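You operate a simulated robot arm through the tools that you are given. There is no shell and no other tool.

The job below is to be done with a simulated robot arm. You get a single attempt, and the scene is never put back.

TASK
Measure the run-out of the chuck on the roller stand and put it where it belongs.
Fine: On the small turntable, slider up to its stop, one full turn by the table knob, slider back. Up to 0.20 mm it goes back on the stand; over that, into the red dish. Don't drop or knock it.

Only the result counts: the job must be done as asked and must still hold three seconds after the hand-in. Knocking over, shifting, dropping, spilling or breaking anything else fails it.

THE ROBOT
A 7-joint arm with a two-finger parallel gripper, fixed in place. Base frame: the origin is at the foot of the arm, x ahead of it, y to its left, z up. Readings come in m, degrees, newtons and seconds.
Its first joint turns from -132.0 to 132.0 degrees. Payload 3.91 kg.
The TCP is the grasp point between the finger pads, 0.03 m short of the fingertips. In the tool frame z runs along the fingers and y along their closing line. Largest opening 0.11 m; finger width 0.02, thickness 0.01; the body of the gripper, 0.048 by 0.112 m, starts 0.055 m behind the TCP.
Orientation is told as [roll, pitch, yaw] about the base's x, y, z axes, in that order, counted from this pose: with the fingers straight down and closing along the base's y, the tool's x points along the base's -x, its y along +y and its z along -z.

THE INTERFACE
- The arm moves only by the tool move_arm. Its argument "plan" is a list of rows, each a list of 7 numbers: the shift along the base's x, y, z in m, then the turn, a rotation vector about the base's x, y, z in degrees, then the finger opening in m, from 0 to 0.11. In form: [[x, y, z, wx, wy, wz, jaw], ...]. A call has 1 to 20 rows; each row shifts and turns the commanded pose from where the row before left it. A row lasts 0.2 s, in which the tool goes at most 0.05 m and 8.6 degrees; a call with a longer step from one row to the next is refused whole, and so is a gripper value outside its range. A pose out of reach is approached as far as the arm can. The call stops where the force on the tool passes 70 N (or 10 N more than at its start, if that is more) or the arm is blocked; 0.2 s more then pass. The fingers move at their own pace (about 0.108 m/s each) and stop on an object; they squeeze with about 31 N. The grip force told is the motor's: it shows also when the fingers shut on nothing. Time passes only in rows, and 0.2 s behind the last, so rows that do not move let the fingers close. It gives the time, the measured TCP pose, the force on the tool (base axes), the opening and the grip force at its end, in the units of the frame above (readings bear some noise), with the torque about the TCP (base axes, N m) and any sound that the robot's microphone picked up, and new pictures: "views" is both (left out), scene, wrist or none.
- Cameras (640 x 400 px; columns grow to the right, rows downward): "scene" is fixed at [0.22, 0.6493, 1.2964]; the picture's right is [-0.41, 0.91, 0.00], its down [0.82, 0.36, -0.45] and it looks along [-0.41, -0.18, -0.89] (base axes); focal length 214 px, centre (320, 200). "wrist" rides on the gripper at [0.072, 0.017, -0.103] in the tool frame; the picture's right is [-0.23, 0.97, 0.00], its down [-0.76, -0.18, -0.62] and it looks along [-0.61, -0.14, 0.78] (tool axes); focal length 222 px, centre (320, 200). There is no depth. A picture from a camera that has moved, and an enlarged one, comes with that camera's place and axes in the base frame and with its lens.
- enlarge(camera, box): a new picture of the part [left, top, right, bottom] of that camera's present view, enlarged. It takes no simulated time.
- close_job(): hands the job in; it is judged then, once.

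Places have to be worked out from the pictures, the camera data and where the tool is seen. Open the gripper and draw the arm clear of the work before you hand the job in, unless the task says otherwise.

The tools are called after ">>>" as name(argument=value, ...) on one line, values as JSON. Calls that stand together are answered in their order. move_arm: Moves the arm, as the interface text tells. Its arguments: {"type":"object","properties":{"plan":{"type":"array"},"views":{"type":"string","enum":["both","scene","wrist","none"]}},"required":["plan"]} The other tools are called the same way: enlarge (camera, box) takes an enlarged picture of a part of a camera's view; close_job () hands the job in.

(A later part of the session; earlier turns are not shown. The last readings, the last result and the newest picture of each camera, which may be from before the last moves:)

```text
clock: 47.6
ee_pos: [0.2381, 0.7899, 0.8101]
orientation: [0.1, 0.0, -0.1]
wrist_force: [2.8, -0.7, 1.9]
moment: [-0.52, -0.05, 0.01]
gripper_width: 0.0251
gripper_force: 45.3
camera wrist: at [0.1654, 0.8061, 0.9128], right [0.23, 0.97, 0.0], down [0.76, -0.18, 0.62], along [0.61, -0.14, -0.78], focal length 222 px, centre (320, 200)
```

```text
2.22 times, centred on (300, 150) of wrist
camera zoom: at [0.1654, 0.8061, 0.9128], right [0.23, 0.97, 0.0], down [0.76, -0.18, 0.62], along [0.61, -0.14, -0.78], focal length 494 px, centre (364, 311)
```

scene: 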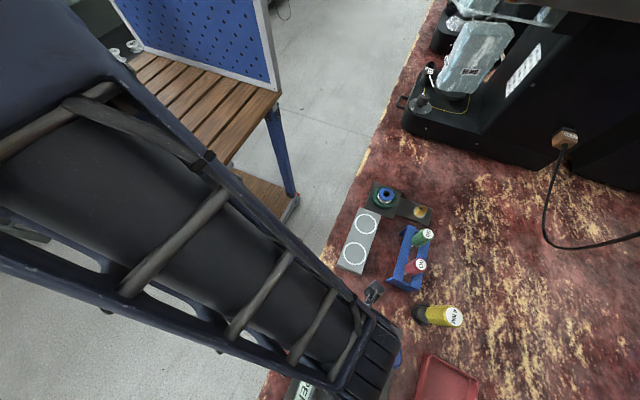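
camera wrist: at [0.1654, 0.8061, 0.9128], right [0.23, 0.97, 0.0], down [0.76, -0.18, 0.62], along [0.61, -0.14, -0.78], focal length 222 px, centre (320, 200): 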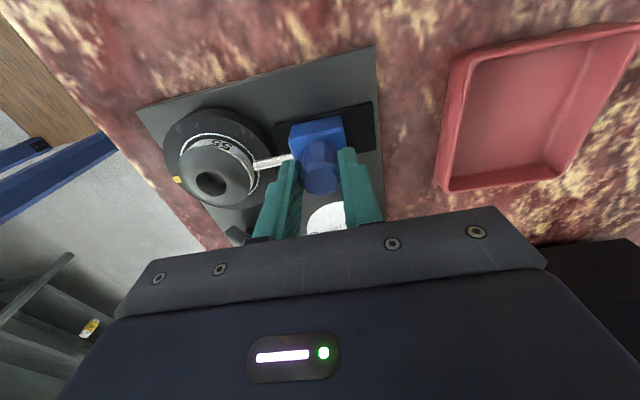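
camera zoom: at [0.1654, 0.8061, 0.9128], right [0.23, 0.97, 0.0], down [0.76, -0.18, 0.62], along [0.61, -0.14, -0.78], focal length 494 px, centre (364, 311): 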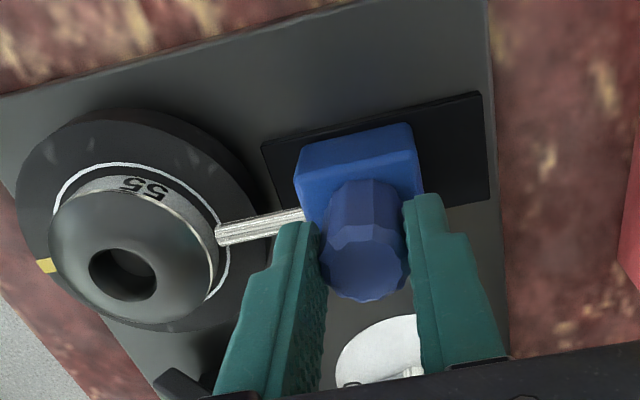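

No stop yet. I'll continue in 1 mm steps.

>>> move_arm(plan=[[0, -0.001, 0, 0, 0, 0, 0.0], [0, 0, 0, 0, 0, 0, 0.0]], views="none")

>>> move_arm(plan=[[0, -0.001, 0, 0, 0, 0, 0.0], [0, 0, 0, 0, 0, 0, 0.0]], views="wrist")

>>> enlarge(camera="wrist", box=[200, 60, 400, 240])

```text
clock: 48.2
ee_pos: [0.2391, 0.7882, 0.8101]
orientation: [0.0, 0.1, 0.1]
wrist_force: [3.2, -1.6, 2.5]
moment: [-0.51, -0.1, -0.04]
gripper_width: 0.0249
gripper_force: 45.1
```

```text
clock: 48.8
ee_pos: [0.2375, 0.7874, 0.8099]
orientation: [0.0, 0.0, 0.0]
wrist_force: [3.7, -1.2, 4.9]
moment: [-0.48, -0.11, -0.03]
gripper_width: 0.0255
gripper_force: 44.8
camera wrist: at [0.1654, 0.8041, 0.9127], right [0.23, 0.97, 0.0], down [0.76, -0.18, 0.62], along [0.61, -0.14, -0.78], focal length 222 px, centre (320, 200)
```

wrist: 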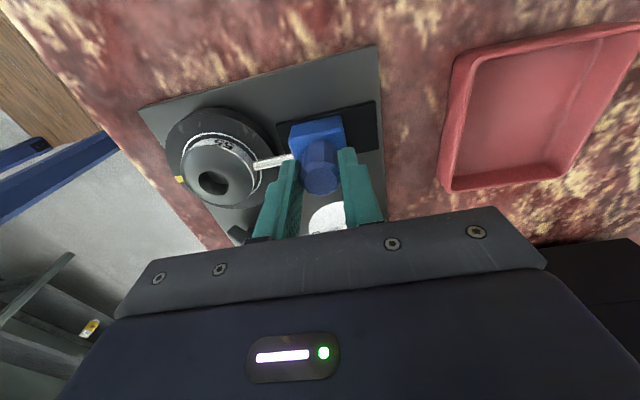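

```text
2.22 times, centred on (300, 150) of wrist
camera zoom: at [0.1654, 0.8041, 0.9127], right [0.23, 0.97, 0.0], down [0.76, -0.18, 0.62], along [0.61, -0.14, -0.78], focal length 494 px, centre (364, 311)
```

zoom: 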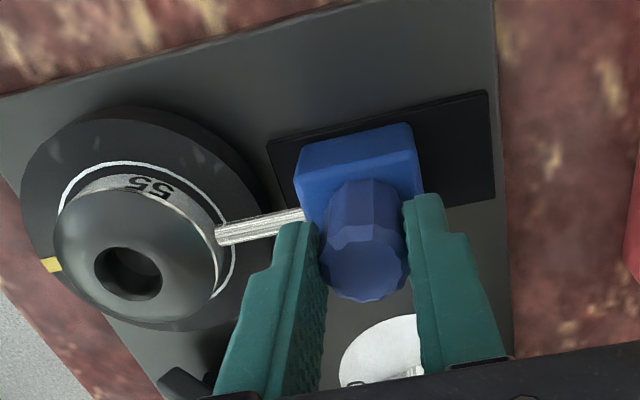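

By projection the probe tip is at y≈0.735, leaving about 3 mm to the rim. I'll continue.

>>> move_arm(plan=[[0, -0.001, 0, 0, 0, 0, 0.0], [0, 0, 0, 0, 0, 0, 0.0]], views="none")

>>> move_arm(plan=[[0, -0.001, 0, 0, 0, 0, 0.0], [0, 0, 0, 0, 0, 0, 0.0]], views="none")

>>> move_arm(plan=[[0, -0.001, 0, 0, 0, 0, 0.0], [0, 0, 0, 0, 0, 0, 0.0]], views="wrist")

>>> enlarge(camera="wrist", box=[200, 60, 400, 240])

```text
clock: 49.4
ee_pos: [0.2384, 0.7861, 0.8098]
orientation: [0.0, 0.0, 0.0]
wrist_force: [4.9, -0.9, 3.5]
moment: [-0.46, -0.12, -0.02]
gripper_width: 0.0251
gripper_force: 44.4
```

```text
clock: 50.0
ee_pos: [0.2382, 0.7854, 0.8105]
orientation: [-0.1, 0.0, 0.0]
wrist_force: [5.7, -0.8, 1.6]
moment: [-0.55, -0.16, -0.01]
gripper_width: 0.025
gripper_force: 44.9
```

```text
clock: 50.6
ee_pos: [0.239, 0.7847, 0.8105]
orientation: [-0.1, 0.0, 0.0]
wrist_force: [7.0, -1.8, 0.3]
moment: [-0.51, -0.12, -0.05]
gripper_width: 0.0248
gripper_force: 45.0
camera wrist: at [0.1654, 0.8011, 0.9127], right [0.23, 0.97, 0.0], down [0.76, -0.18, 0.62], along [0.61, -0.14, -0.78], focal length 222 px, centre (320, 200)
```

wrist: 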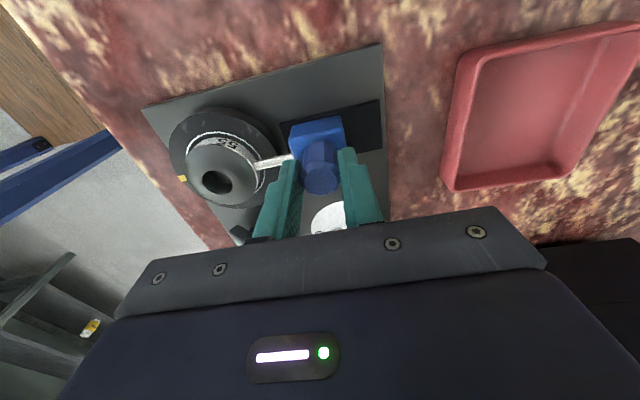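

```text
2.22 times, centred on (300, 150) of wrist
camera zoom: at [0.1654, 0.8011, 0.9127], right [0.23, 0.97, 0.0], down [0.76, -0.18, 0.62], along [0.61, -0.14, -0.78], focal length 494 px, centre (364, 311)
```

zoom: 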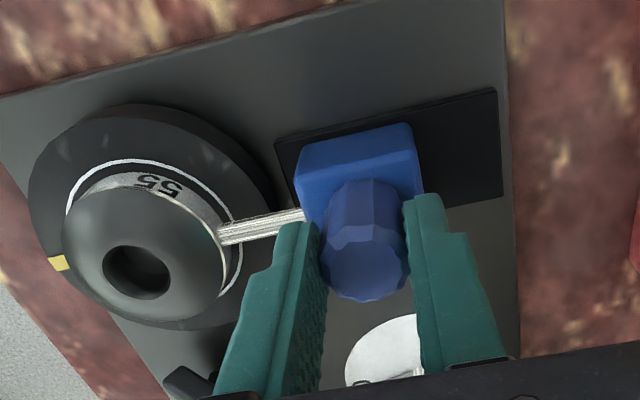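

The probe tip now meets the rim and the chuck hasn't moved. A small side load (Fx 7 N) shows the rail is slightly skewed, so I'll add a bit of +x and continue to the stop.

>>> move_arm(plan=[[0.0006, -0.001, 0, 0, 0, 0, 0.0], [0, 0, 0, 0, 0, 0, 0.0]], views="none")

>>> move_arm(plan=[[0.0003, -0.001, 0, 0, 0, 0, 0.0], [0, 0, 0, 0, 0, 0, 0.0]], views="wrist")

>>> enlarge(camera="wrist", box=[200, 60, 400, 240])

```text
clock: 51.2
ee_pos: [0.2389, 0.7841, 0.8093]
orientation: [0.0, 0.0, 0.1]
wrist_force: [3.5, -0.5, 0.3]
moment: [-0.46, -0.11, 0.03]
gripper_width: 0.0252
gripper_force: 45.1
```

```text
clock: 51.8
ee_pos: [0.2382, 0.7825, 0.8093]
orientation: [0.2, -0.1, 0.0]
wrist_force: [-0.8, -0.6, 0.4]
moment: [-0.52, 0.08, -0.01]
gripper_width: 0.0252
gripper_force: 45.1
camera wrist: at [0.1655, 0.7993, 0.9128], right [0.23, 0.97, 0.0], down [0.76, -0.18, 0.62], along [0.61, -0.14, -0.78], focal length 222 px, centre (320, 200)
```

wrist: 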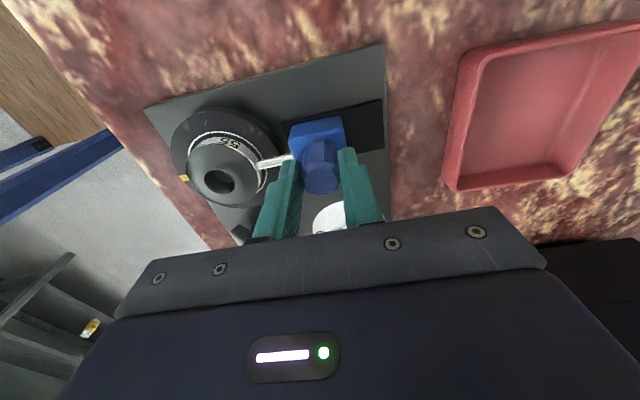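

```text
2.22 times, centred on (300, 150) of wrist
camera zoom: at [0.1655, 0.7993, 0.9128], right [0.23, 0.97, 0.0], down [0.76, -0.18, 0.62], along [0.61, -0.14, -0.78], focal length 494 px, centre (364, 311)
```

zoom: 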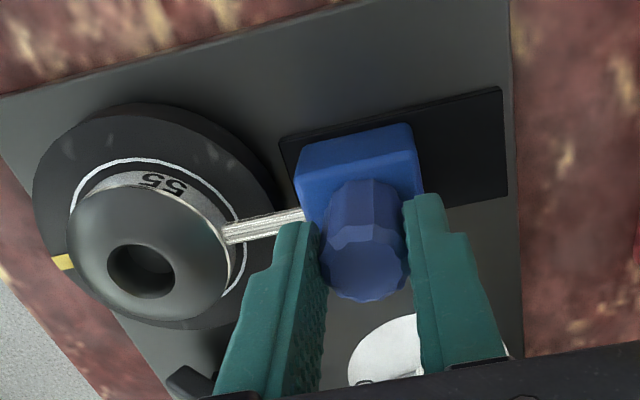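

The probe is retracting against the rim and the chuck stays put. I'll keep going toward the slider's stop.

>>> move_arm(plan=[[0.0001, -0.001, 0, 0, 0, 0, 0.0], [0, 0, 0, 0, 0, 0, 0.0]], views="none")

>>> move_arm(plan=[[0.0001, -0.001, 0, 0, 0, 0, 0.0], [0, 0, 0, 0, 0, 0, 0.0]], views="none")

>>> move_arm(plan=[[0.0001, -0.001, 0, 0, 0, 0, 0.0], [0, 0, 0, 0, 0, 0, 0.0]], views="wrist")

>>> enlarge(camera="wrist", box=[200, 60, 400, 240])

```text
clock: 52.4
ee_pos: [0.238, 0.7817, 0.8096]
orientation: [0.0, -0.1, 0.0]
wrist_force: [-5.6, -0.8, -0.3]
moment: [-0.49, 0.2, -0.03]
gripper_width: 0.0253
gripper_force: 45.2
```

```text
clock: 53.0
ee_pos: [0.2385, 0.7807, 0.8107]
orientation: [0.2, 0.0, 0.0]
wrist_force: [-9.5, 1.0, -2.4]
moment: [-0.44, 0.26, 0.06]
gripper_width: 0.0249
gripper_force: 45.1
```

```text
clock: 53.6
ee_pos: [0.2378, 0.7805, 0.8105]
orientation: [0.0, 0.0, 0.1]
wrist_force: [-13.8, 12.8, -8.3]
moment: [-0.15, 0.38, 0.07]
gripper_width: 0.0247
gripper_force: 44.6
camera wrist: at [0.1655, 0.7969, 0.9128], right [0.23, 0.97, 0.0], down [0.76, -0.18, 0.62], along [0.61, -0.14, -0.78], focal length 222 px, centre (320, 200)
```

wrist: 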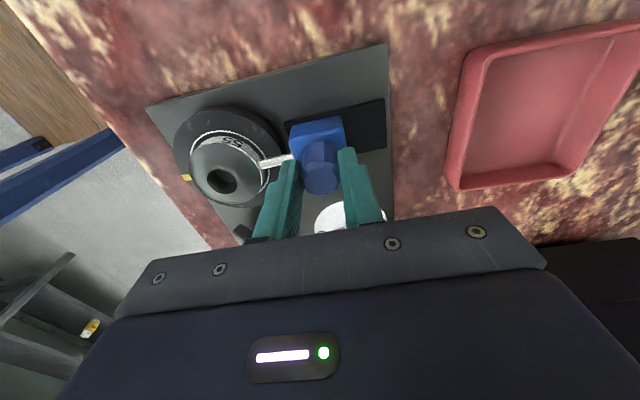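

```text
2.22 times, centred on (300, 150) of wrist
camera zoom: at [0.1655, 0.7969, 0.9128], right [0.23, 0.97, 0.0], down [0.76, -0.18, 0.62], along [0.61, -0.14, -0.78], focal length 494 px, centre (364, 311)
```

zoom: 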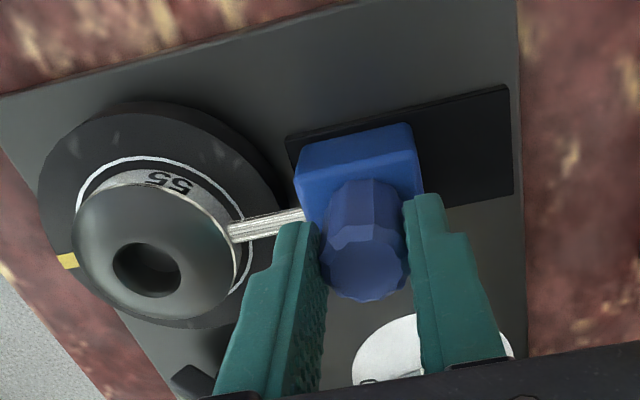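

Fy jumped to 12.8 N at y≈0.7805, which looks like the stop. I'll relieve the side load and press slightly further to confirm.

>>> move_arm(plan=[[-0.0008, -0.0006, 0, 0, 0, 0, 0.0], [0, 0, 0, 0, 0, 0, 0.0]], views="none")

```text
clock: 54.2
ee_pos: [0.2386, 0.7809, 0.8105]
orientation: [0.2, 0.1, -0.1]
wrist_force: [-10.7, 27.7, -10.5]
moment: [0.21, 0.27, 0.08]
gripper_width: 0.025
gripper_force: 44.9
```

The stop is confirmed: force rises with no further movement. I'll ease off slightly and release the handle.

>>> move_arm(plan=[[-0.0005, 0.0004, 0, 0, 0, 0, 0.0], [0, 0, 0, 0, 0, 0, 0.03], [0, 0, 0, 0, 0, 0, 0.045], [0, 0, 0, 0, 0, 0, 0.06], [0, 0, 0.03, 0, 0, 0, 0.06], [0, 0, 0.04, 0, 0, 0, 0.06], [0, 0, 0.03, 0, 0, 0, 0.08], [0, 0, 0, 0, 0, 0, 0.08]], views="wrist")

>>> enlarge(camera="wrist", box=[220, 40, 400, 220])

```text
clock: 56.0
ee_pos: [0.2378, 0.7786, 0.91]
orientation: [0.1, 0.0, 0.0]
wrist_force: [-0.4, -0.6, -0.2]
moment: [0.01, 0.01, 0.0]
gripper_width: 0.08
gripper_force: 0.1
camera wrist: at [0.1656, 0.7956, 1.0129], right [0.23, 0.97, 0.0], down [0.76, -0.18, 0.62], along [0.61, -0.14, -0.78], focal length 222 px, centre (320, 200)
```

wrist: 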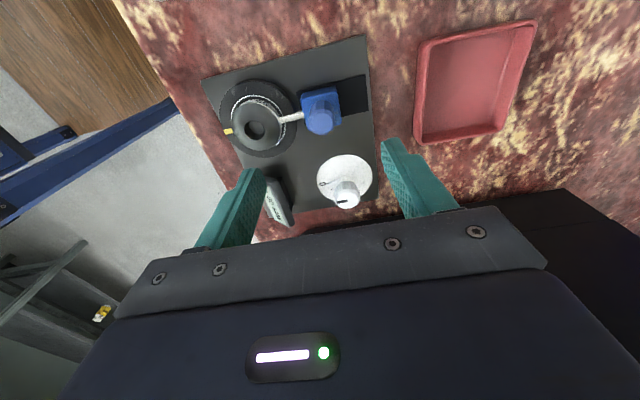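

```text
2.22 times, centred on (310, 130) of wrist
camera zoom: at [0.1656, 0.7956, 1.0129], right [0.23, 0.97, 0.0], down [0.76, -0.18, 0.62], along [0.61, -0.14, -0.78], focal length 494 px, centre (342, 356)
```

zoom: 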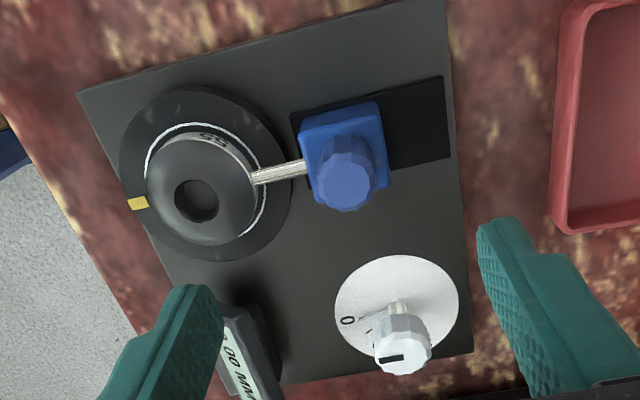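

The display now reads "…00 MM", so the gauge is engaged. Next I'll move over the white table knob at about (0.348, 0.789).

>>> move_arm(plan=[[0.03, 0.003, 0, 0, 0, 0, 0.08], [0.035, 0.003, 0, 0, 0, 0, 0.08], [0.035, 0.002, 0, 0, 0, 0, 0.08], [0.01, 0.001, -0.02, 0, 0, 0, 0.08], [0, 0, 0, 0, 0, 0, 0.08]], views="wrist")

>>> enlarge(camera="wrist", box=[220, 60, 400, 220])

```text
clock: 57.2
ee_pos: [0.3476, 0.7884, 0.8909]
orientation: [0.0, 0.0, 0.0]
wrist_force: [0.1, 0.8, 0.9]
moment: [0.02, 0.01, 0.0]
gripper_width: 0.0798
gripper_force: 0.0
camera wrist: at [0.2757, 0.8048, 0.9938], right [0.23, 0.97, 0.0], down [0.76, -0.18, 0.62], along [0.61, -0.14, -0.78], focal length 222 px, centre (320, 200)
```

wrist: 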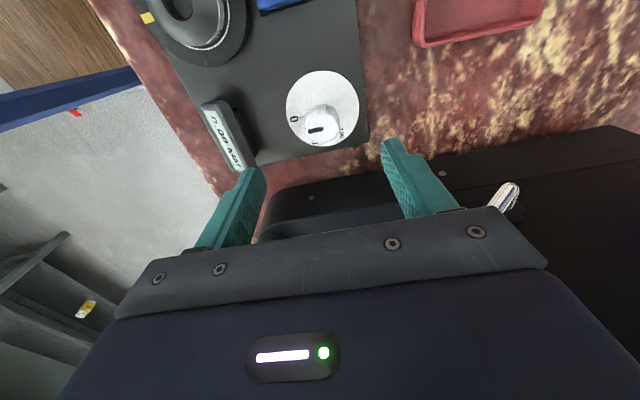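

```text
2.50 times, centred on (310, 140) of wrist
camera zoom: at [0.2757, 0.8048, 0.9938], right [0.23, 0.97, 0.0], down [0.76, -0.18, 0.62], along [0.61, -0.14, -0.78], focal length 555 px, centre (345, 350)
```

zoom: 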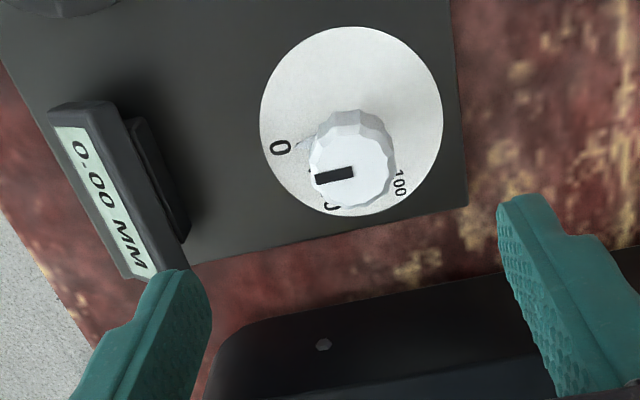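

The display reads 0.00 MM. The knob pointer is at 0, and the printed scale 0-50-100 runs counter-clockwise from above. I estimate the knob axis at about (0.350, 0.790) and will go lower for a finer fix.

>>> move_arm(plan=[[0.002, 0.001, -0.02, 0, 0, 0, 0.08], [0, 0, -0.02, 0, 0, 0, 0.08], [0, 0, 0, 0, 0, 0, 0.08]], views="wrist")

>>> enlarge(camera="wrist", box=[220, 60, 420, 240])

```text
clock: 58.0
ee_pos: [0.3506, 0.7897, 0.8512]
orientation: [0.1, 0.0, 0.0]
wrist_force: [0.4, -0.1, 0.8]
moment: [-0.01, 0.01, 0.01]
gripper_width: 0.0801
gripper_force: 0.2
camera wrist: at [0.2773, 0.8055, 0.9534], right [0.23, 0.97, 0.0], down [0.76, -0.18, 0.62], along [0.61, -0.14, -0.78], focal length 222 px, centre (320, 200)
```

wrist: 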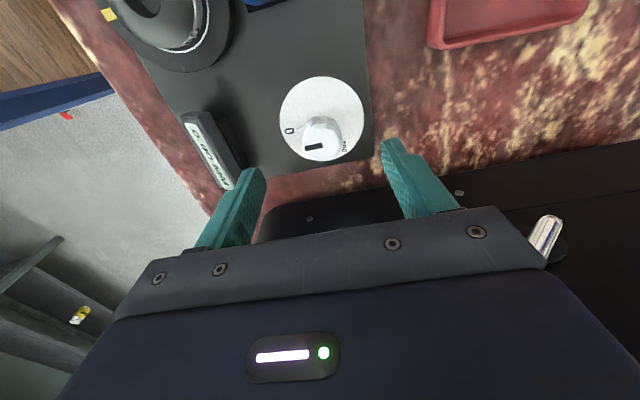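

```text
2.22 times, centred on (320, 150) of wrist
camera zoom: at [0.2773, 0.8055, 0.9534], right [0.23, 0.97, 0.0], down [0.76, -0.18, 0.62], along [0.61, -0.14, -0.78], focal length 494 px, centre (320, 311)
```

zoom: 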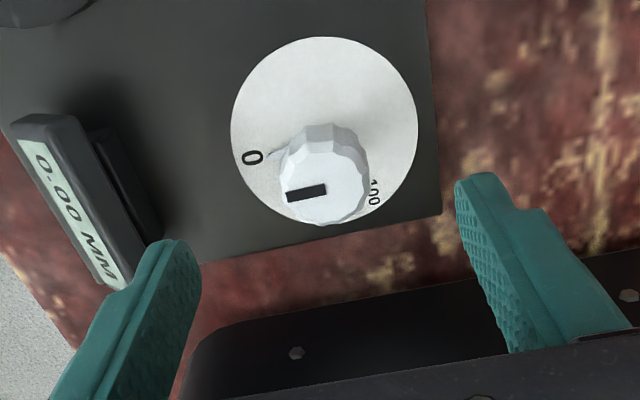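

The knob axis fix is (0.350, 0.792), about 31 mm in diameter, with its top at about 0.787. The scale covers only about 105° counter-clockwise from 0 to 100. I'll pre-rotate the wrist about -52° so one grip can cover that sweep, then check the alignment.

>>> move_arm(plan=[[0, 0.0018, 0, 0, 0, -8.5, 0.055], [0, 0, 0, 0, 0, -8.5, 0.055], [0, 0, 0, 0, 0, -8.5, 0.055], [0, 0, 0, 0, 0, -8.5, 0.055], [0, 0, 0, 0, 0, -8.5, 0.055], [0, 0, 0, 0, 0, -8.5, 0.055], [0, 0, 0, 0, 0, 0, 0.055]], views="both")

>>> enlarge(camera="wrist", box=[220, 60, 420, 240])

```text
clock: 59.6
ee_pos: [0.3408, 0.7933, 0.8481]
orientation: [-0.2, 0.2, -50.6]
wrist_force: [-10.2, 0.6, 0.3]
moment: [-0.05, -0.91, 0.21]
gripper_width: 0.055
gripper_force: 0.1
stopped in row 7: the force on the tool passed its limit at 71 N (the readings are from after the stop); the commanded pose is now the measured one
camera wrist: at [0.3076, 0.8591, 0.9514], right [0.9, 0.44, 0.0], down [0.35, -0.7, 0.62], along [0.27, -0.56, -0.78], focal length 222 px, centre (320, 200)
```

scene: 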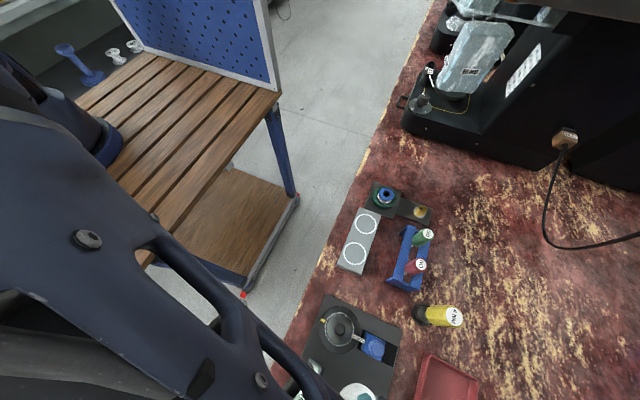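
wrist: 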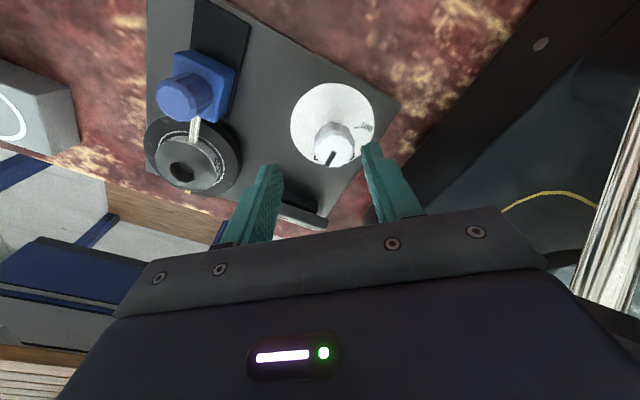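

```text
2.22 times, centred on (320, 150) of wrist
camera zoom: at [0.3076, 0.8591, 0.9514], right [0.9, 0.44, 0.0], down [0.35, -0.7, 0.62], along [0.27, -0.56, -0.78], focal length 494 px, centre (320, 311)
```

zoom: 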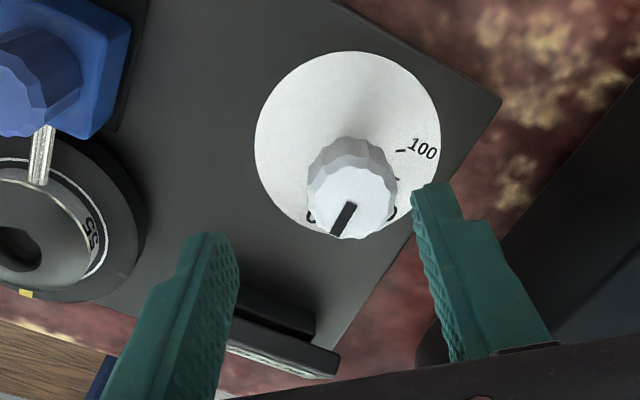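

The gripper body touched a wall on the +x side at x≈0.40 while turning, so yaw here must stay within about ±24°. I'll back off in -x first, then turn back toward straight and check that nothing shifted.

>>> move_arm(plan=[[-0.008, 0, 0.002, 0, 0, 0, 0.055], [0, 0, 0, 0, 0, 8, 0.055], [0, 0, 0, 0, 0, 8, 0.055], [0, 0, 0, 0, 0, 8, 0.055], [0, 0, 0, 0, 0, 5, 0.055], [0, 0, 0, 0, 0, 0, 0.055]], views="both")

>>> enlarge(camera="wrist", box=[200, 40, 440, 240])

>>> enlarge(camera="scene", box=[270, 280, 420, 400])

```text
clock: 61.0
ee_pos: [0.3338, 0.7919, 0.8498]
orientation: [-0.2, 0.2, -21.7]
wrist_force: [0.1, -0.5, 0.2]
moment: [-0.01, 0.02, 0.0]
gripper_width: 0.0546
gripper_force: 0.0
camera wrist: at [0.2731, 0.8346, 0.9535], right [0.57, 0.82, 0.0], down [0.65, -0.44, 0.62], along [0.51, -0.36, -0.78], focal length 222 px, centre (320, 200)
```

scene: 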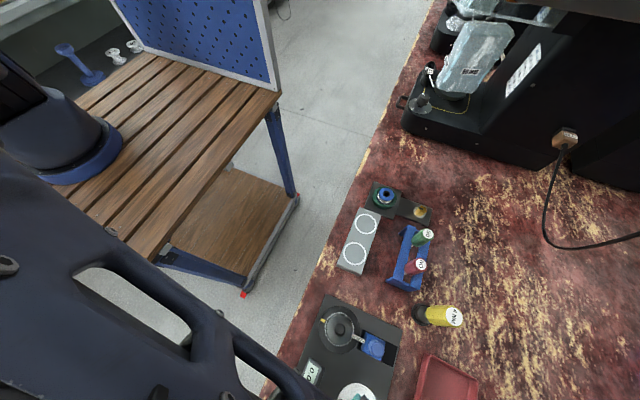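
wrist: 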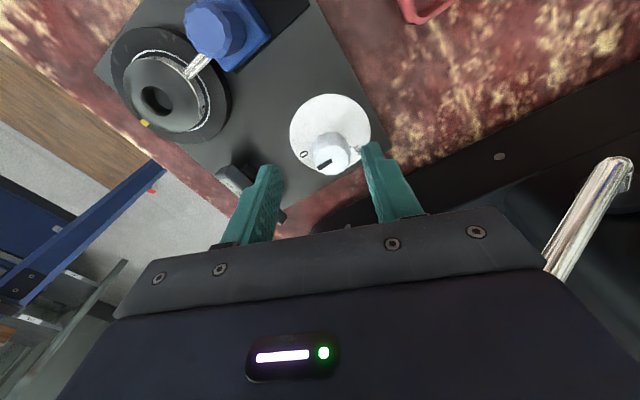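

```text
2.00 times, centred on (320, 140) of wrist
camera zoom: at [0.2731, 0.8346, 0.9535], right [0.57, 0.82, 0.0], down [0.65, -0.44, 0.62], along [0.51, -0.36, -0.78], focal length 444 px, centre (320, 320)
```

zoom: 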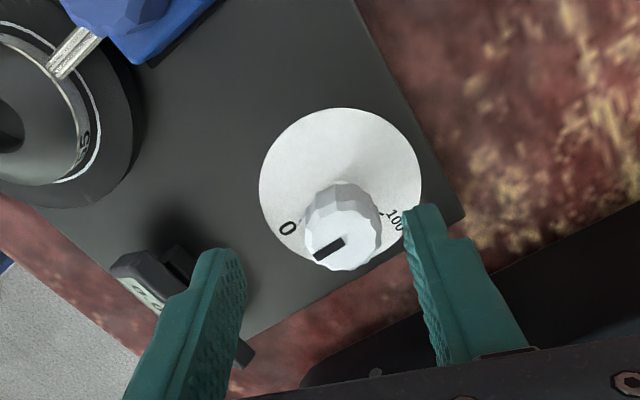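

```text
3.33 times, centred on (345, 340) of scene
camera zoom: at [0.22, 0.6493, 1.2964], right [-0.41, 0.91, 0.0], down [0.82, 0.36, -0.45], along [-0.41, -0.18, -0.89], focal length 715 px, centre (237, -267)
```

zoom: 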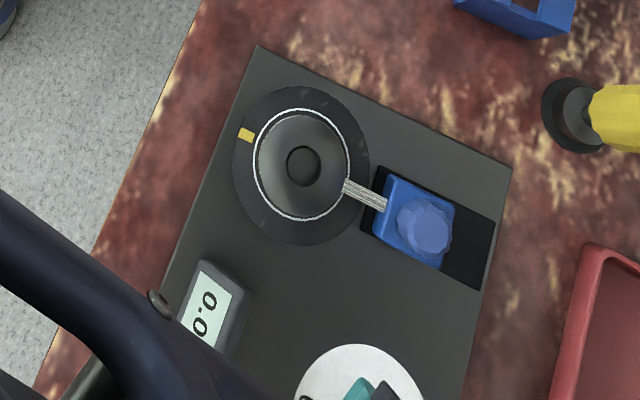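

Everything is undisturbed: the chuck is centred, the probe is touching, and the display reads 0.0x. To get a wider sweep without nearing the wall, I'll lean the tool 10° away from it and start at yaw -35°.

>>> move_arm(plan=[[0, 0, 0, 0, 0, -6.5, 0.055], [0, 0, 0, 0, 0, -6.5, 0.055], [0, 0, 0, -2.87, -4.1, 0, 0.055], [0, 0, 0, -2.87, -4.1, 0, 0.055], [0.008, 0, 0, 0, 0, 0, 0.055], [0.008, 0, 0, 0, 0, 0, 0.055], [0, 0, 0, 0, 0, 0, 0.055]], views="wrist")

>>> enlarge(camera="wrist", box=[200, 40, 440, 240])

```text
clock: 62.6
ee_pos: [0.3504, 0.7921, 0.8494]
orientation: [-0.2, -9.8, -34.6]
wrist_force: [-0.4, -0.6, -0.6]
moment: [-0.02, 0.0, -0.01]
gripper_width: 0.0552
gripper_force: 0.0
camera wrist: at [0.2865, 0.8567, 0.9392], right [0.74, 0.67, 0.03], down [0.43, -0.51, 0.74], along [0.52, -0.54, -0.67], focal length 222 px, centre (320, 200)
```

wrist: 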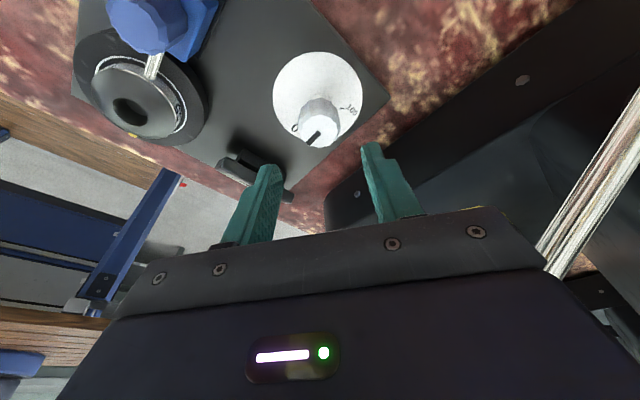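

```text
2.00 times, centred on (320, 140) of wrist
camera zoom: at [0.2865, 0.8567, 0.9392], right [0.74, 0.67, 0.03], down [0.43, -0.51, 0.74], along [0.52, -0.54, -0.67], focal length 444 px, centre (320, 320)
```

zoom: 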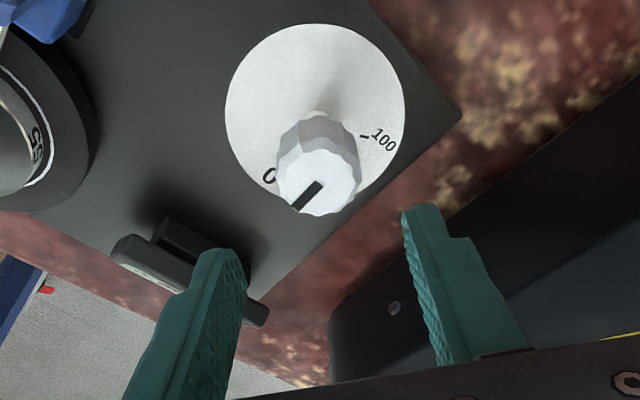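

The pose is clear of the wall and the knob is centred between the fingers. I'll go down onto the knob to z≈0.79.

>>> move_arm(plan=[[0, 0, -0.02, 0, 0, 0, 0.055], [0, 0, -0.02, 0, 0, 0, 0.055], [0, 0, -0.012, 0, 0, 0, 0.055], [0, 0, -0.007, 0, 0, 0, 0.055], [0, 0, 0, 0, 0, 0, 0.055]], views="wrist")

>>> enlarge(camera="wrist", box=[200, 40, 440, 240])

```text
clock: 63.9
ee_pos: [0.3507, 0.792, 0.7918]
orientation: [-0.2, -9.9, -34.6]
wrist_force: [0.9, -1.0, 0.5]
moment: [-0.02, 0.01, -0.01]
gripper_width: 0.0549
gripper_force: 0.0
camera wrist: at [0.2863, 0.857, 0.8801], right [0.74, 0.67, 0.03], down [0.43, -0.51, 0.74], along [0.52, -0.53, -0.67], focal length 222 px, centre (320, 200)
```

wrist: 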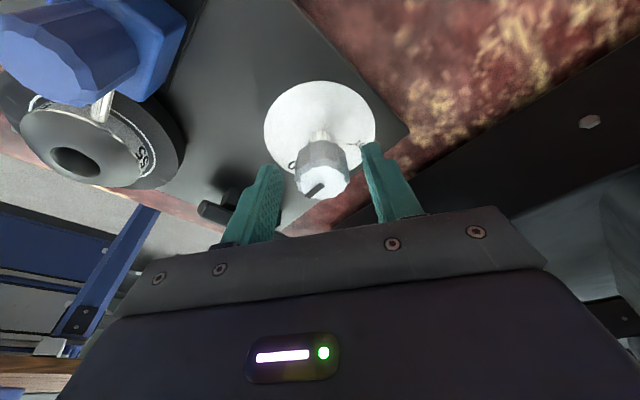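

```text
2.00 times, centred on (320, 140) of wrist
camera zoom: at [0.2863, 0.857, 0.8801], right [0.74, 0.67, 0.03], down [0.43, -0.51, 0.74], along [0.52, -0.53, -0.67], focal length 444 px, centre (320, 320)
```

zoom: 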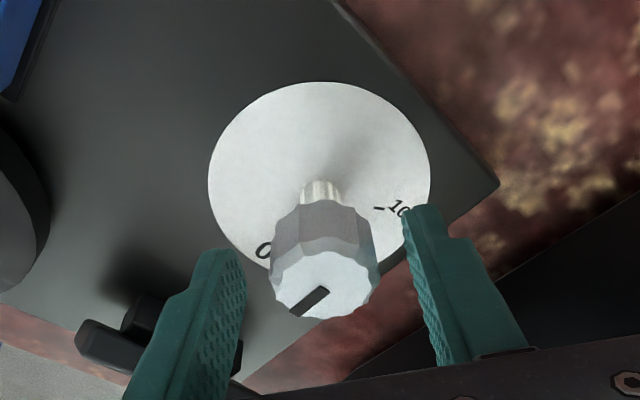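

The knob body sits right between the finger pads. I'll close on it.

>>> move_arm(plan=[[0, 0, 0, 0, 0, 0, 0.04], [0, 0, 0, 0, 0, 0, 0.0], [0, 0, 0, 0, 0, 0, 0.0], [0, 0, 0, 0, 0, 0, 0.0]], views="wrist")

>>> enlarge(camera="wrist", box=[200, 40, 440, 240])

```text
clock: 64.8
ee_pos: [0.3518, 0.7942, 0.7909]
orientation: [-0.2, -9.8, -34.7]
wrist_force: [6.9, 13.8, -4.4]
moment: [1.16, -0.4, 0.07]
gripper_width: 0.0334
gripper_force: 44.8
camera wrist: at [0.2867, 0.8575, 0.8801], right [0.74, 0.67, 0.04], down [0.43, -0.51, 0.74], along [0.52, -0.53, -0.67], focal length 222 px, centre (320, 200)
```

wrist: 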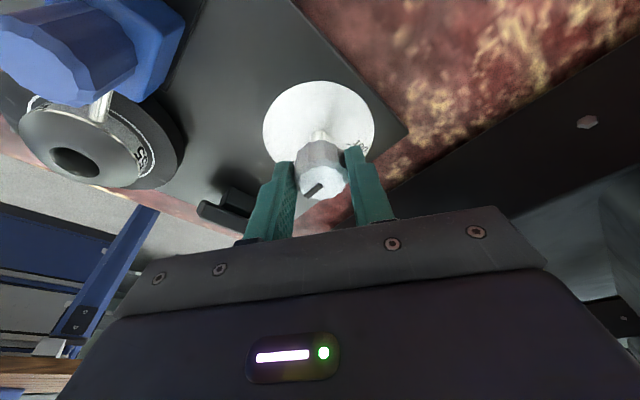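

```text
2.00 times, centred on (320, 140) of wrist
camera zoom: at [0.2867, 0.8575, 0.8801], right [0.74, 0.67, 0.04], down [0.43, -0.51, 0.74], along [0.52, -0.53, -0.67], focal length 444 px, centre (320, 320)
```

zoom: 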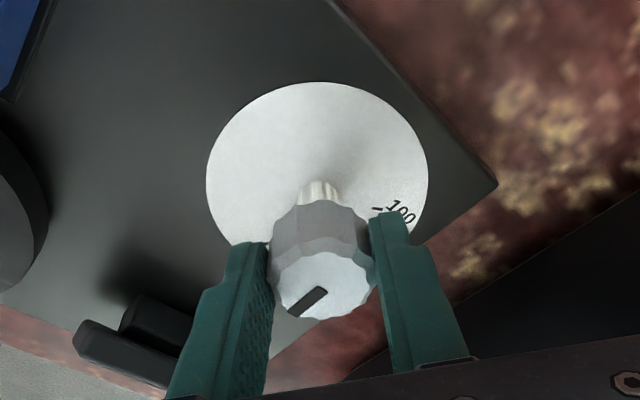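

The knob is gripped at 33 mm with a small side load, so I'll shift about 1.5 mm to centre on its axis. Then I'll turn a first 20° counter-clockwise and look.

>>> move_arm(plan=[[0.0007, 0.0013, 0, 0, 0, 0, 0.0], [0, 0, 0, 0, 0, 6, 0.0], [0, 0, 0, 0, 0, 7, 0.0], [0, 0, 0, 0, 0, 7, 0.0], [0, 0, 0, 0, 0, 0, 0.0]], views="both")

>>> enlarge(camera="wrist", box=[200, 40, 440, 240])

>>> enlarge(camera="scene", box=[270, 280, 420, 400])

```text
clock: 66.0
ee_pos: [0.3496, 0.7918, 0.7918]
orientation: [-0.5, -9.8, -14.7]
wrist_force: [-14.7, -48.1, 10.2]
moment: [-0.79, 0.65, -0.29]
gripper_width: 0.0336
gripper_force: 45.1
camera wrist: at [0.2678, 0.8308, 0.88], right [0.46, 0.89, 0.03], down [0.58, -0.33, 0.74], along [0.67, -0.33, -0.67], focal length 222 px, centre (320, 200)
```

scene: 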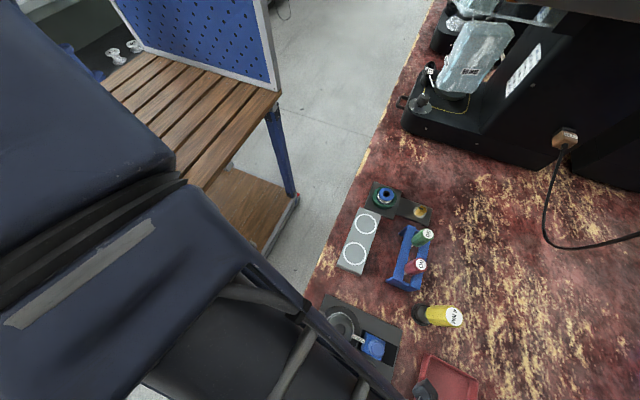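
wrist: 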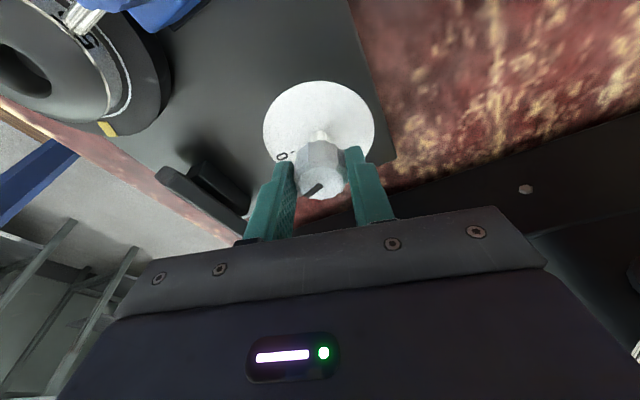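

```text
2.00 times, centred on (320, 140) of wrist
camera zoom: at [0.2678, 0.8308, 0.88], right [0.46, 0.89, 0.03], down [0.58, -0.33, 0.74], along [0.67, -0.33, -0.67], focal length 444 px, centre (320, 320)
```

zoom: 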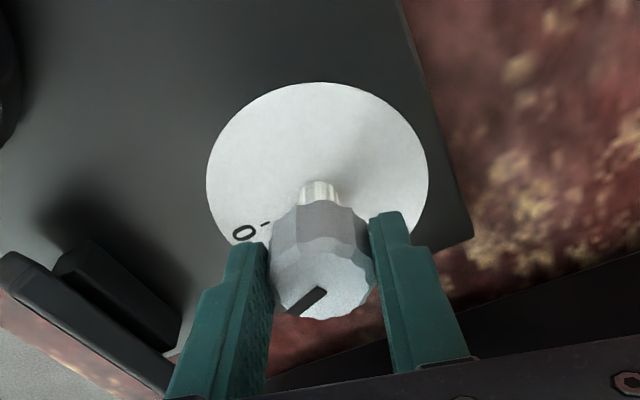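

```text
3.33 times, centred on (345, 340) of scene
camera zoom: at [0.22, 0.6493, 1.2964], right [-0.41, 0.91, 0.0], down [0.82, 0.36, -0.45], along [-0.41, -0.18, -0.89], focal length 715 px, centre (237, -267)
```

zoom: 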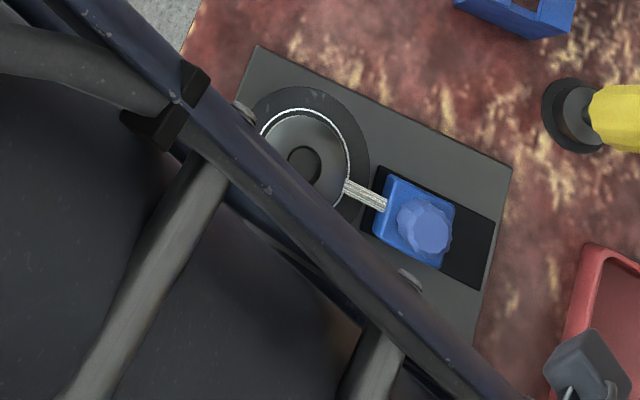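

The knob turned 20° and the yellow index on the table moved about 58°, so knob 0→100 (≈105°) corresponds to about one table turn. I'll trim the lateral load and continue turning slowly.

>>> move_arm(plan=[[-0.0004, -0.0011, 0, 0, 0, 0, 0.0], [0, 0, 0, 0, 0, 5, 0.0], [0, 0, 0, 0, 0, 5, 0.0], [0, 0, 0, 0, 0, 0, 0.0]], views="wrist")

>>> enlarge(camera="wrist", box=[0, 0, 400, 240])

```text
clock: 67.0
ee_pos: [0.3502, 0.7905, 0.7921]
orientation: [-0.4, -9.8, -4.7]
wrist_force: [-11.0, -56.9, 2.5]
moment: [-0.69, 0.43, -0.3]
gripper_width: 0.0334
gripper_force: 45.0
camera wrist: at [0.2625, 0.815, 0.88], right [0.3, 0.95, 0.03], down [0.63, -0.22, 0.75], along [0.72, -0.21, -0.67], focal length 222 px, centre (320, 200)
```

wrist: 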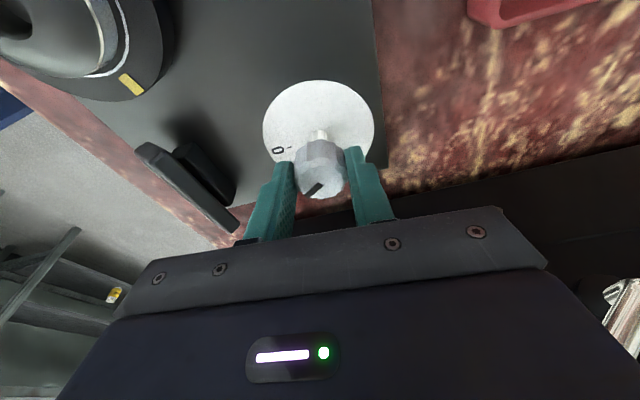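

```text
1.60 times, centred on (200, 120) of wrist
camera zoom: at [0.2625, 0.815, 0.88], right [0.3, 0.95, 0.03], down [0.63, -0.22, 0.75], along [0.72, -0.21, -0.67], focal length 355 px, centre (512, 328)
```

zoom: 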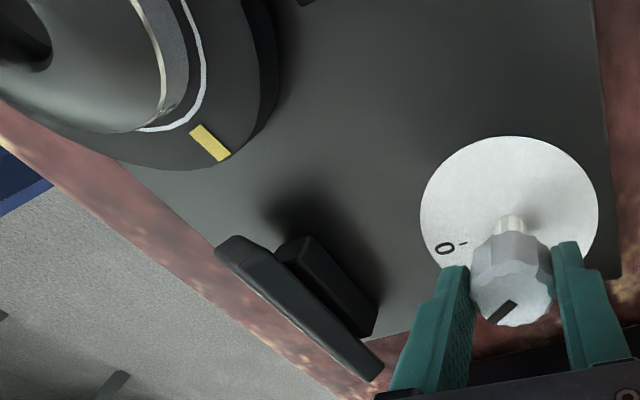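

The load pattern says the true knob axis is about 2–3 mm ahead in x and 1.7 mm lower in y than I assumed. I'll shift accordingly and re-read the force.

>>> move_arm(plan=[[0.001, -0.0009, 0, 0, 0, 0, 0.0], [0.001, -0.0008, 0, 0, 0, 0, 0.0], [0, 0, 0, 0, 0, 0, 0.0]], views="none")

```text
clock: 67.8
ee_pos: [0.3525, 0.7889, 0.7907]
orientation: [-0.3, -9.8, -4.7]
wrist_force: [-7.2, -43.5, -7.8]
moment: [-0.26, -0.21, -0.17]
gripper_width: 0.0329
gripper_force: 44.9
```

>>> move_arm(plan=[[0, -0.001, 0, 0, 0, 0, 0.0], [0, 0, 0, 0, 0, 0, 0.0]], views="none")

>>> move_arm(plan=[[0, -0.001, 0, 0, 0, 0, 0.0], [0, 0, 0, 0, 0, 0, 0.0]], views="wrist")

>>> enlarge(camera="wrist", box=[200, 40, 440, 240])

```text
clock: 68.5
ee_pos: [0.3513, 0.7906, 0.7925]
orientation: [-0.2, -9.8, -4.7]
wrist_force: [-4.5, -25.9, -15.7]
moment: [0.15, -0.03, -0.11]
gripper_width: 0.0328
gripper_force: 45.0
```

```text
clock: 69.0
ee_pos: [0.3518, 0.7909, 0.7912]
orientation: [0.0, -9.7, -4.7]
wrist_force: [-2.4, 2.3, -21.4]
moment: [0.66, 0.05, -0.03]
gripper_width: 0.0328
gripper_force: 44.7
camera wrist: at [0.2645, 0.8142, 0.8803], right [0.3, 0.95, 0.04], down [0.63, -0.23, 0.74], along [0.72, -0.2, -0.67], focal length 222 px, centre (320, 200)
```

wrist: 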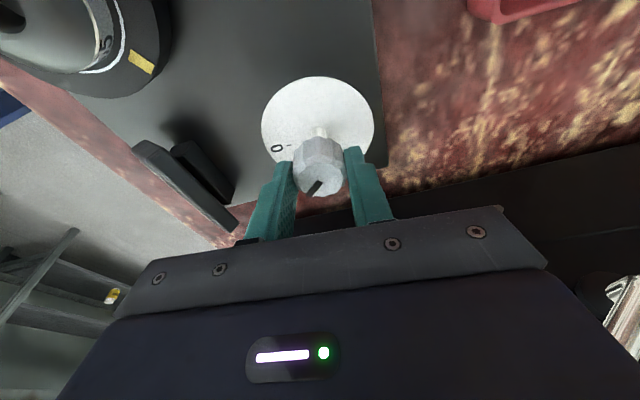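

```text
2.00 times, centred on (320, 140) of wrist
camera zoom: at [0.2645, 0.8142, 0.8803], right [0.3, 0.95, 0.04], down [0.63, -0.23, 0.74], along [0.72, -0.2, -0.67], focal length 444 px, centre (320, 320)
```

zoom: 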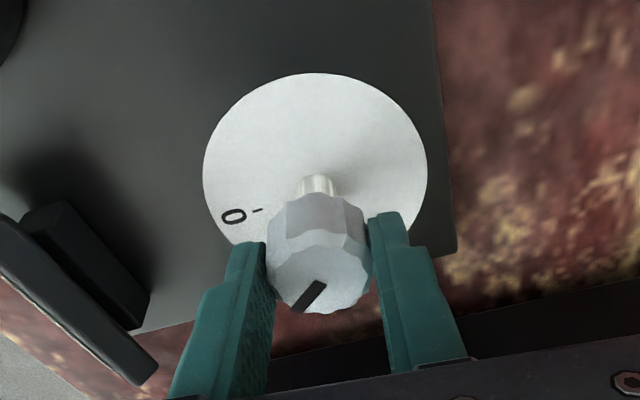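

The lateral load is balanced now. I'll relieve the vertical pull slightly and continue turning counter-clockwise.

>>> move_arm(plan=[[0, 0, -0.0008, 0, 0, 0, 0.0], [0, 0, 0, 0, 0, 5, 0.0], [0, 0, 0, 0, 0, 5, 0.0], [0, 0, 0, 0, 0, 5, 0.0], [0, 0, 0, 0, 0, 0, 0.0]], views="wrist")

>>> enlarge(camera="wrist", box=[0, 0, 400, 240])

```text
clock: 70.2
ee_pos: [0.3521, 0.7901, 0.7908]
orientation: [-0.2, -9.8, 10.4]
wrist_force: [-6.5, 1.3, 1.4]
moment: [0.22, 0.41, -0.02]
gripper_width: 0.0325
gripper_force: 44.9
camera wrist: at [0.2612, 0.7901, 0.8802], right [0.05, 1.0, 0.04], down [0.67, -0.06, 0.74], along [0.75, -0.01, -0.67], focal length 222 px, centre (320, 200)
```

wrist: 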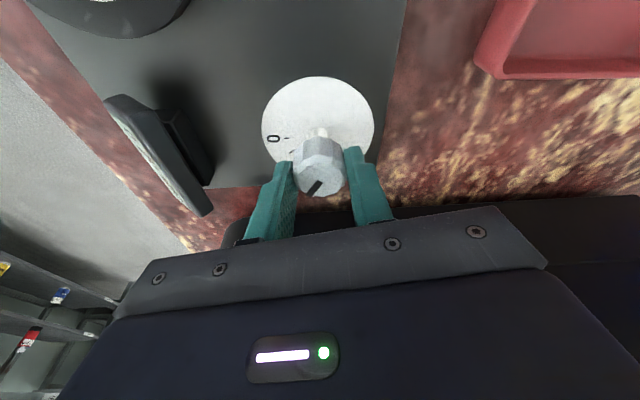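

```text
1.60 times, centred on (200, 120) of wrist
camera zoom: at [0.2612, 0.7901, 0.8802], right [0.05, 1.0, 0.04], down [0.67, -0.06, 0.74], along [0.75, -0.01, -0.67], focal length 355 px, centre (512, 328)
```

zoom: 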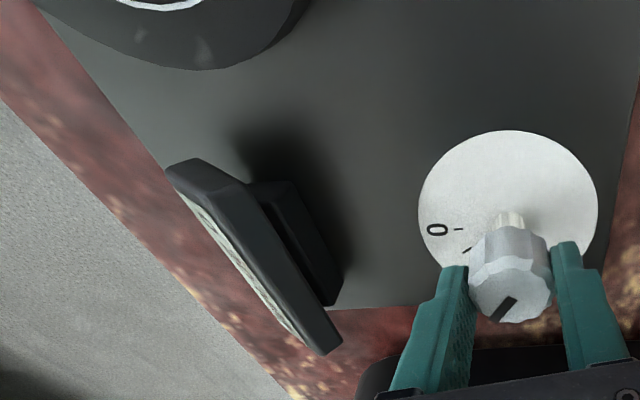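

Loads are low and the knob is turning well (total ≈45°). I'll continue another 20°.

>>> move_arm(plan=[[0, 0, 0, 0, 0, 5, 0.0], [0, 0, 0, 0, 0, 5, 0.0], [0, 0, 0, 0, 0, 5, 0.0], [0, 0, 0, 0, 0, 5, 0.0], [0, 0, 0, 0, 0, 0, 0.0]], views="both")

>>> enlarge(camera="wrist", box=[0, 0, 400, 240])

>>> enlarge(camera="scene", box=[270, 280, 420, 400])

```text
clock: 71.5
ee_pos: [0.3524, 0.7894, 0.7914]
orientation: [-0.3, -9.8, 30.4]
wrist_force: [-4.5, -1.6, 9.2]
moment: [0.39, 0.55, 0.01]
gripper_width: 0.0329
gripper_force: 45.0
camera wrist: at [0.2666, 0.7582, 0.8802], right [-0.3, 0.95, 0.03], down [0.64, 0.17, 0.74], along [0.7, 0.24, -0.67], focal length 222 px, centre (320, 200)
```

scene: 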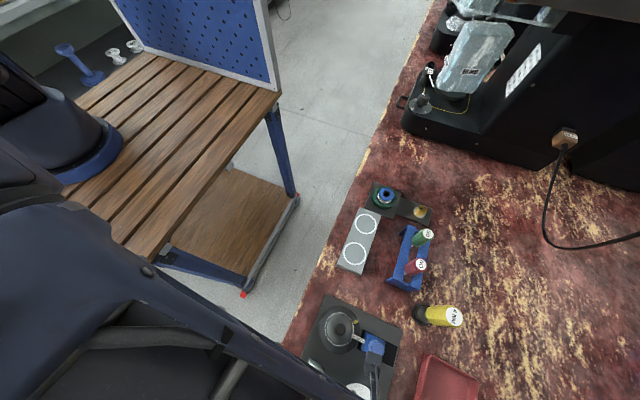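
wrist: 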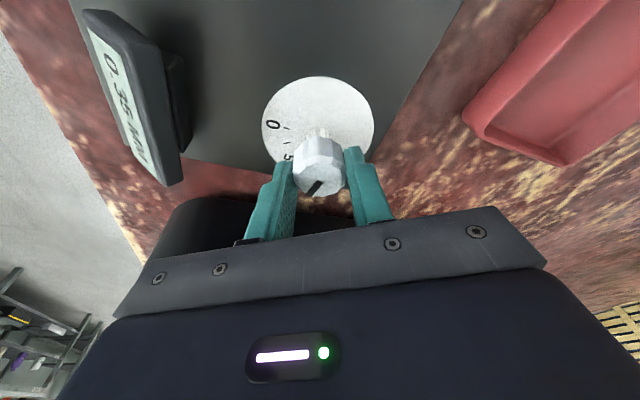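

```text
1.60 times, centred on (200, 120) of wrist
camera zoom: at [0.2666, 0.7582, 0.8802], right [-0.3, 0.95, 0.03], down [0.64, 0.17, 0.74], along [0.7, 0.24, -0.67], focal length 355 px, centre (512, 328)
```

zoom: 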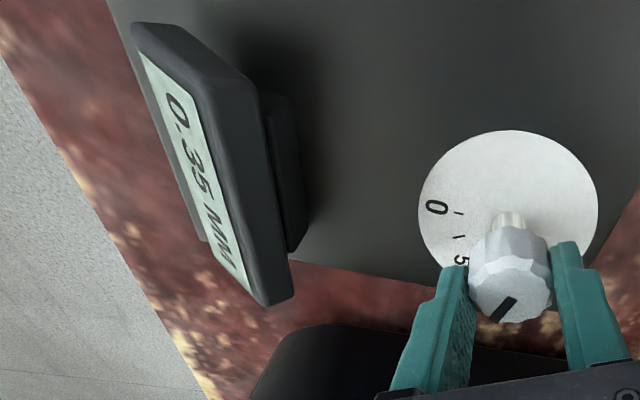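

```text
3.33 times, centred on (345, 340) of scene
camera zoom: at [0.22, 0.6493, 1.2964], right [-0.41, 0.91, 0.0], down [0.82, 0.36, -0.45], along [-0.41, -0.18, -0.89], focal length 715 px, centre (237, -267)
```

zoom: 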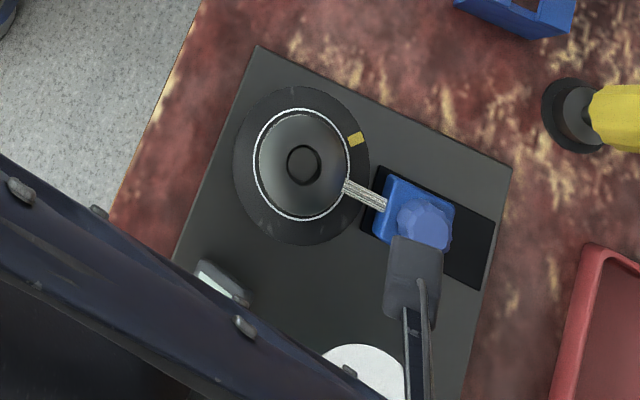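

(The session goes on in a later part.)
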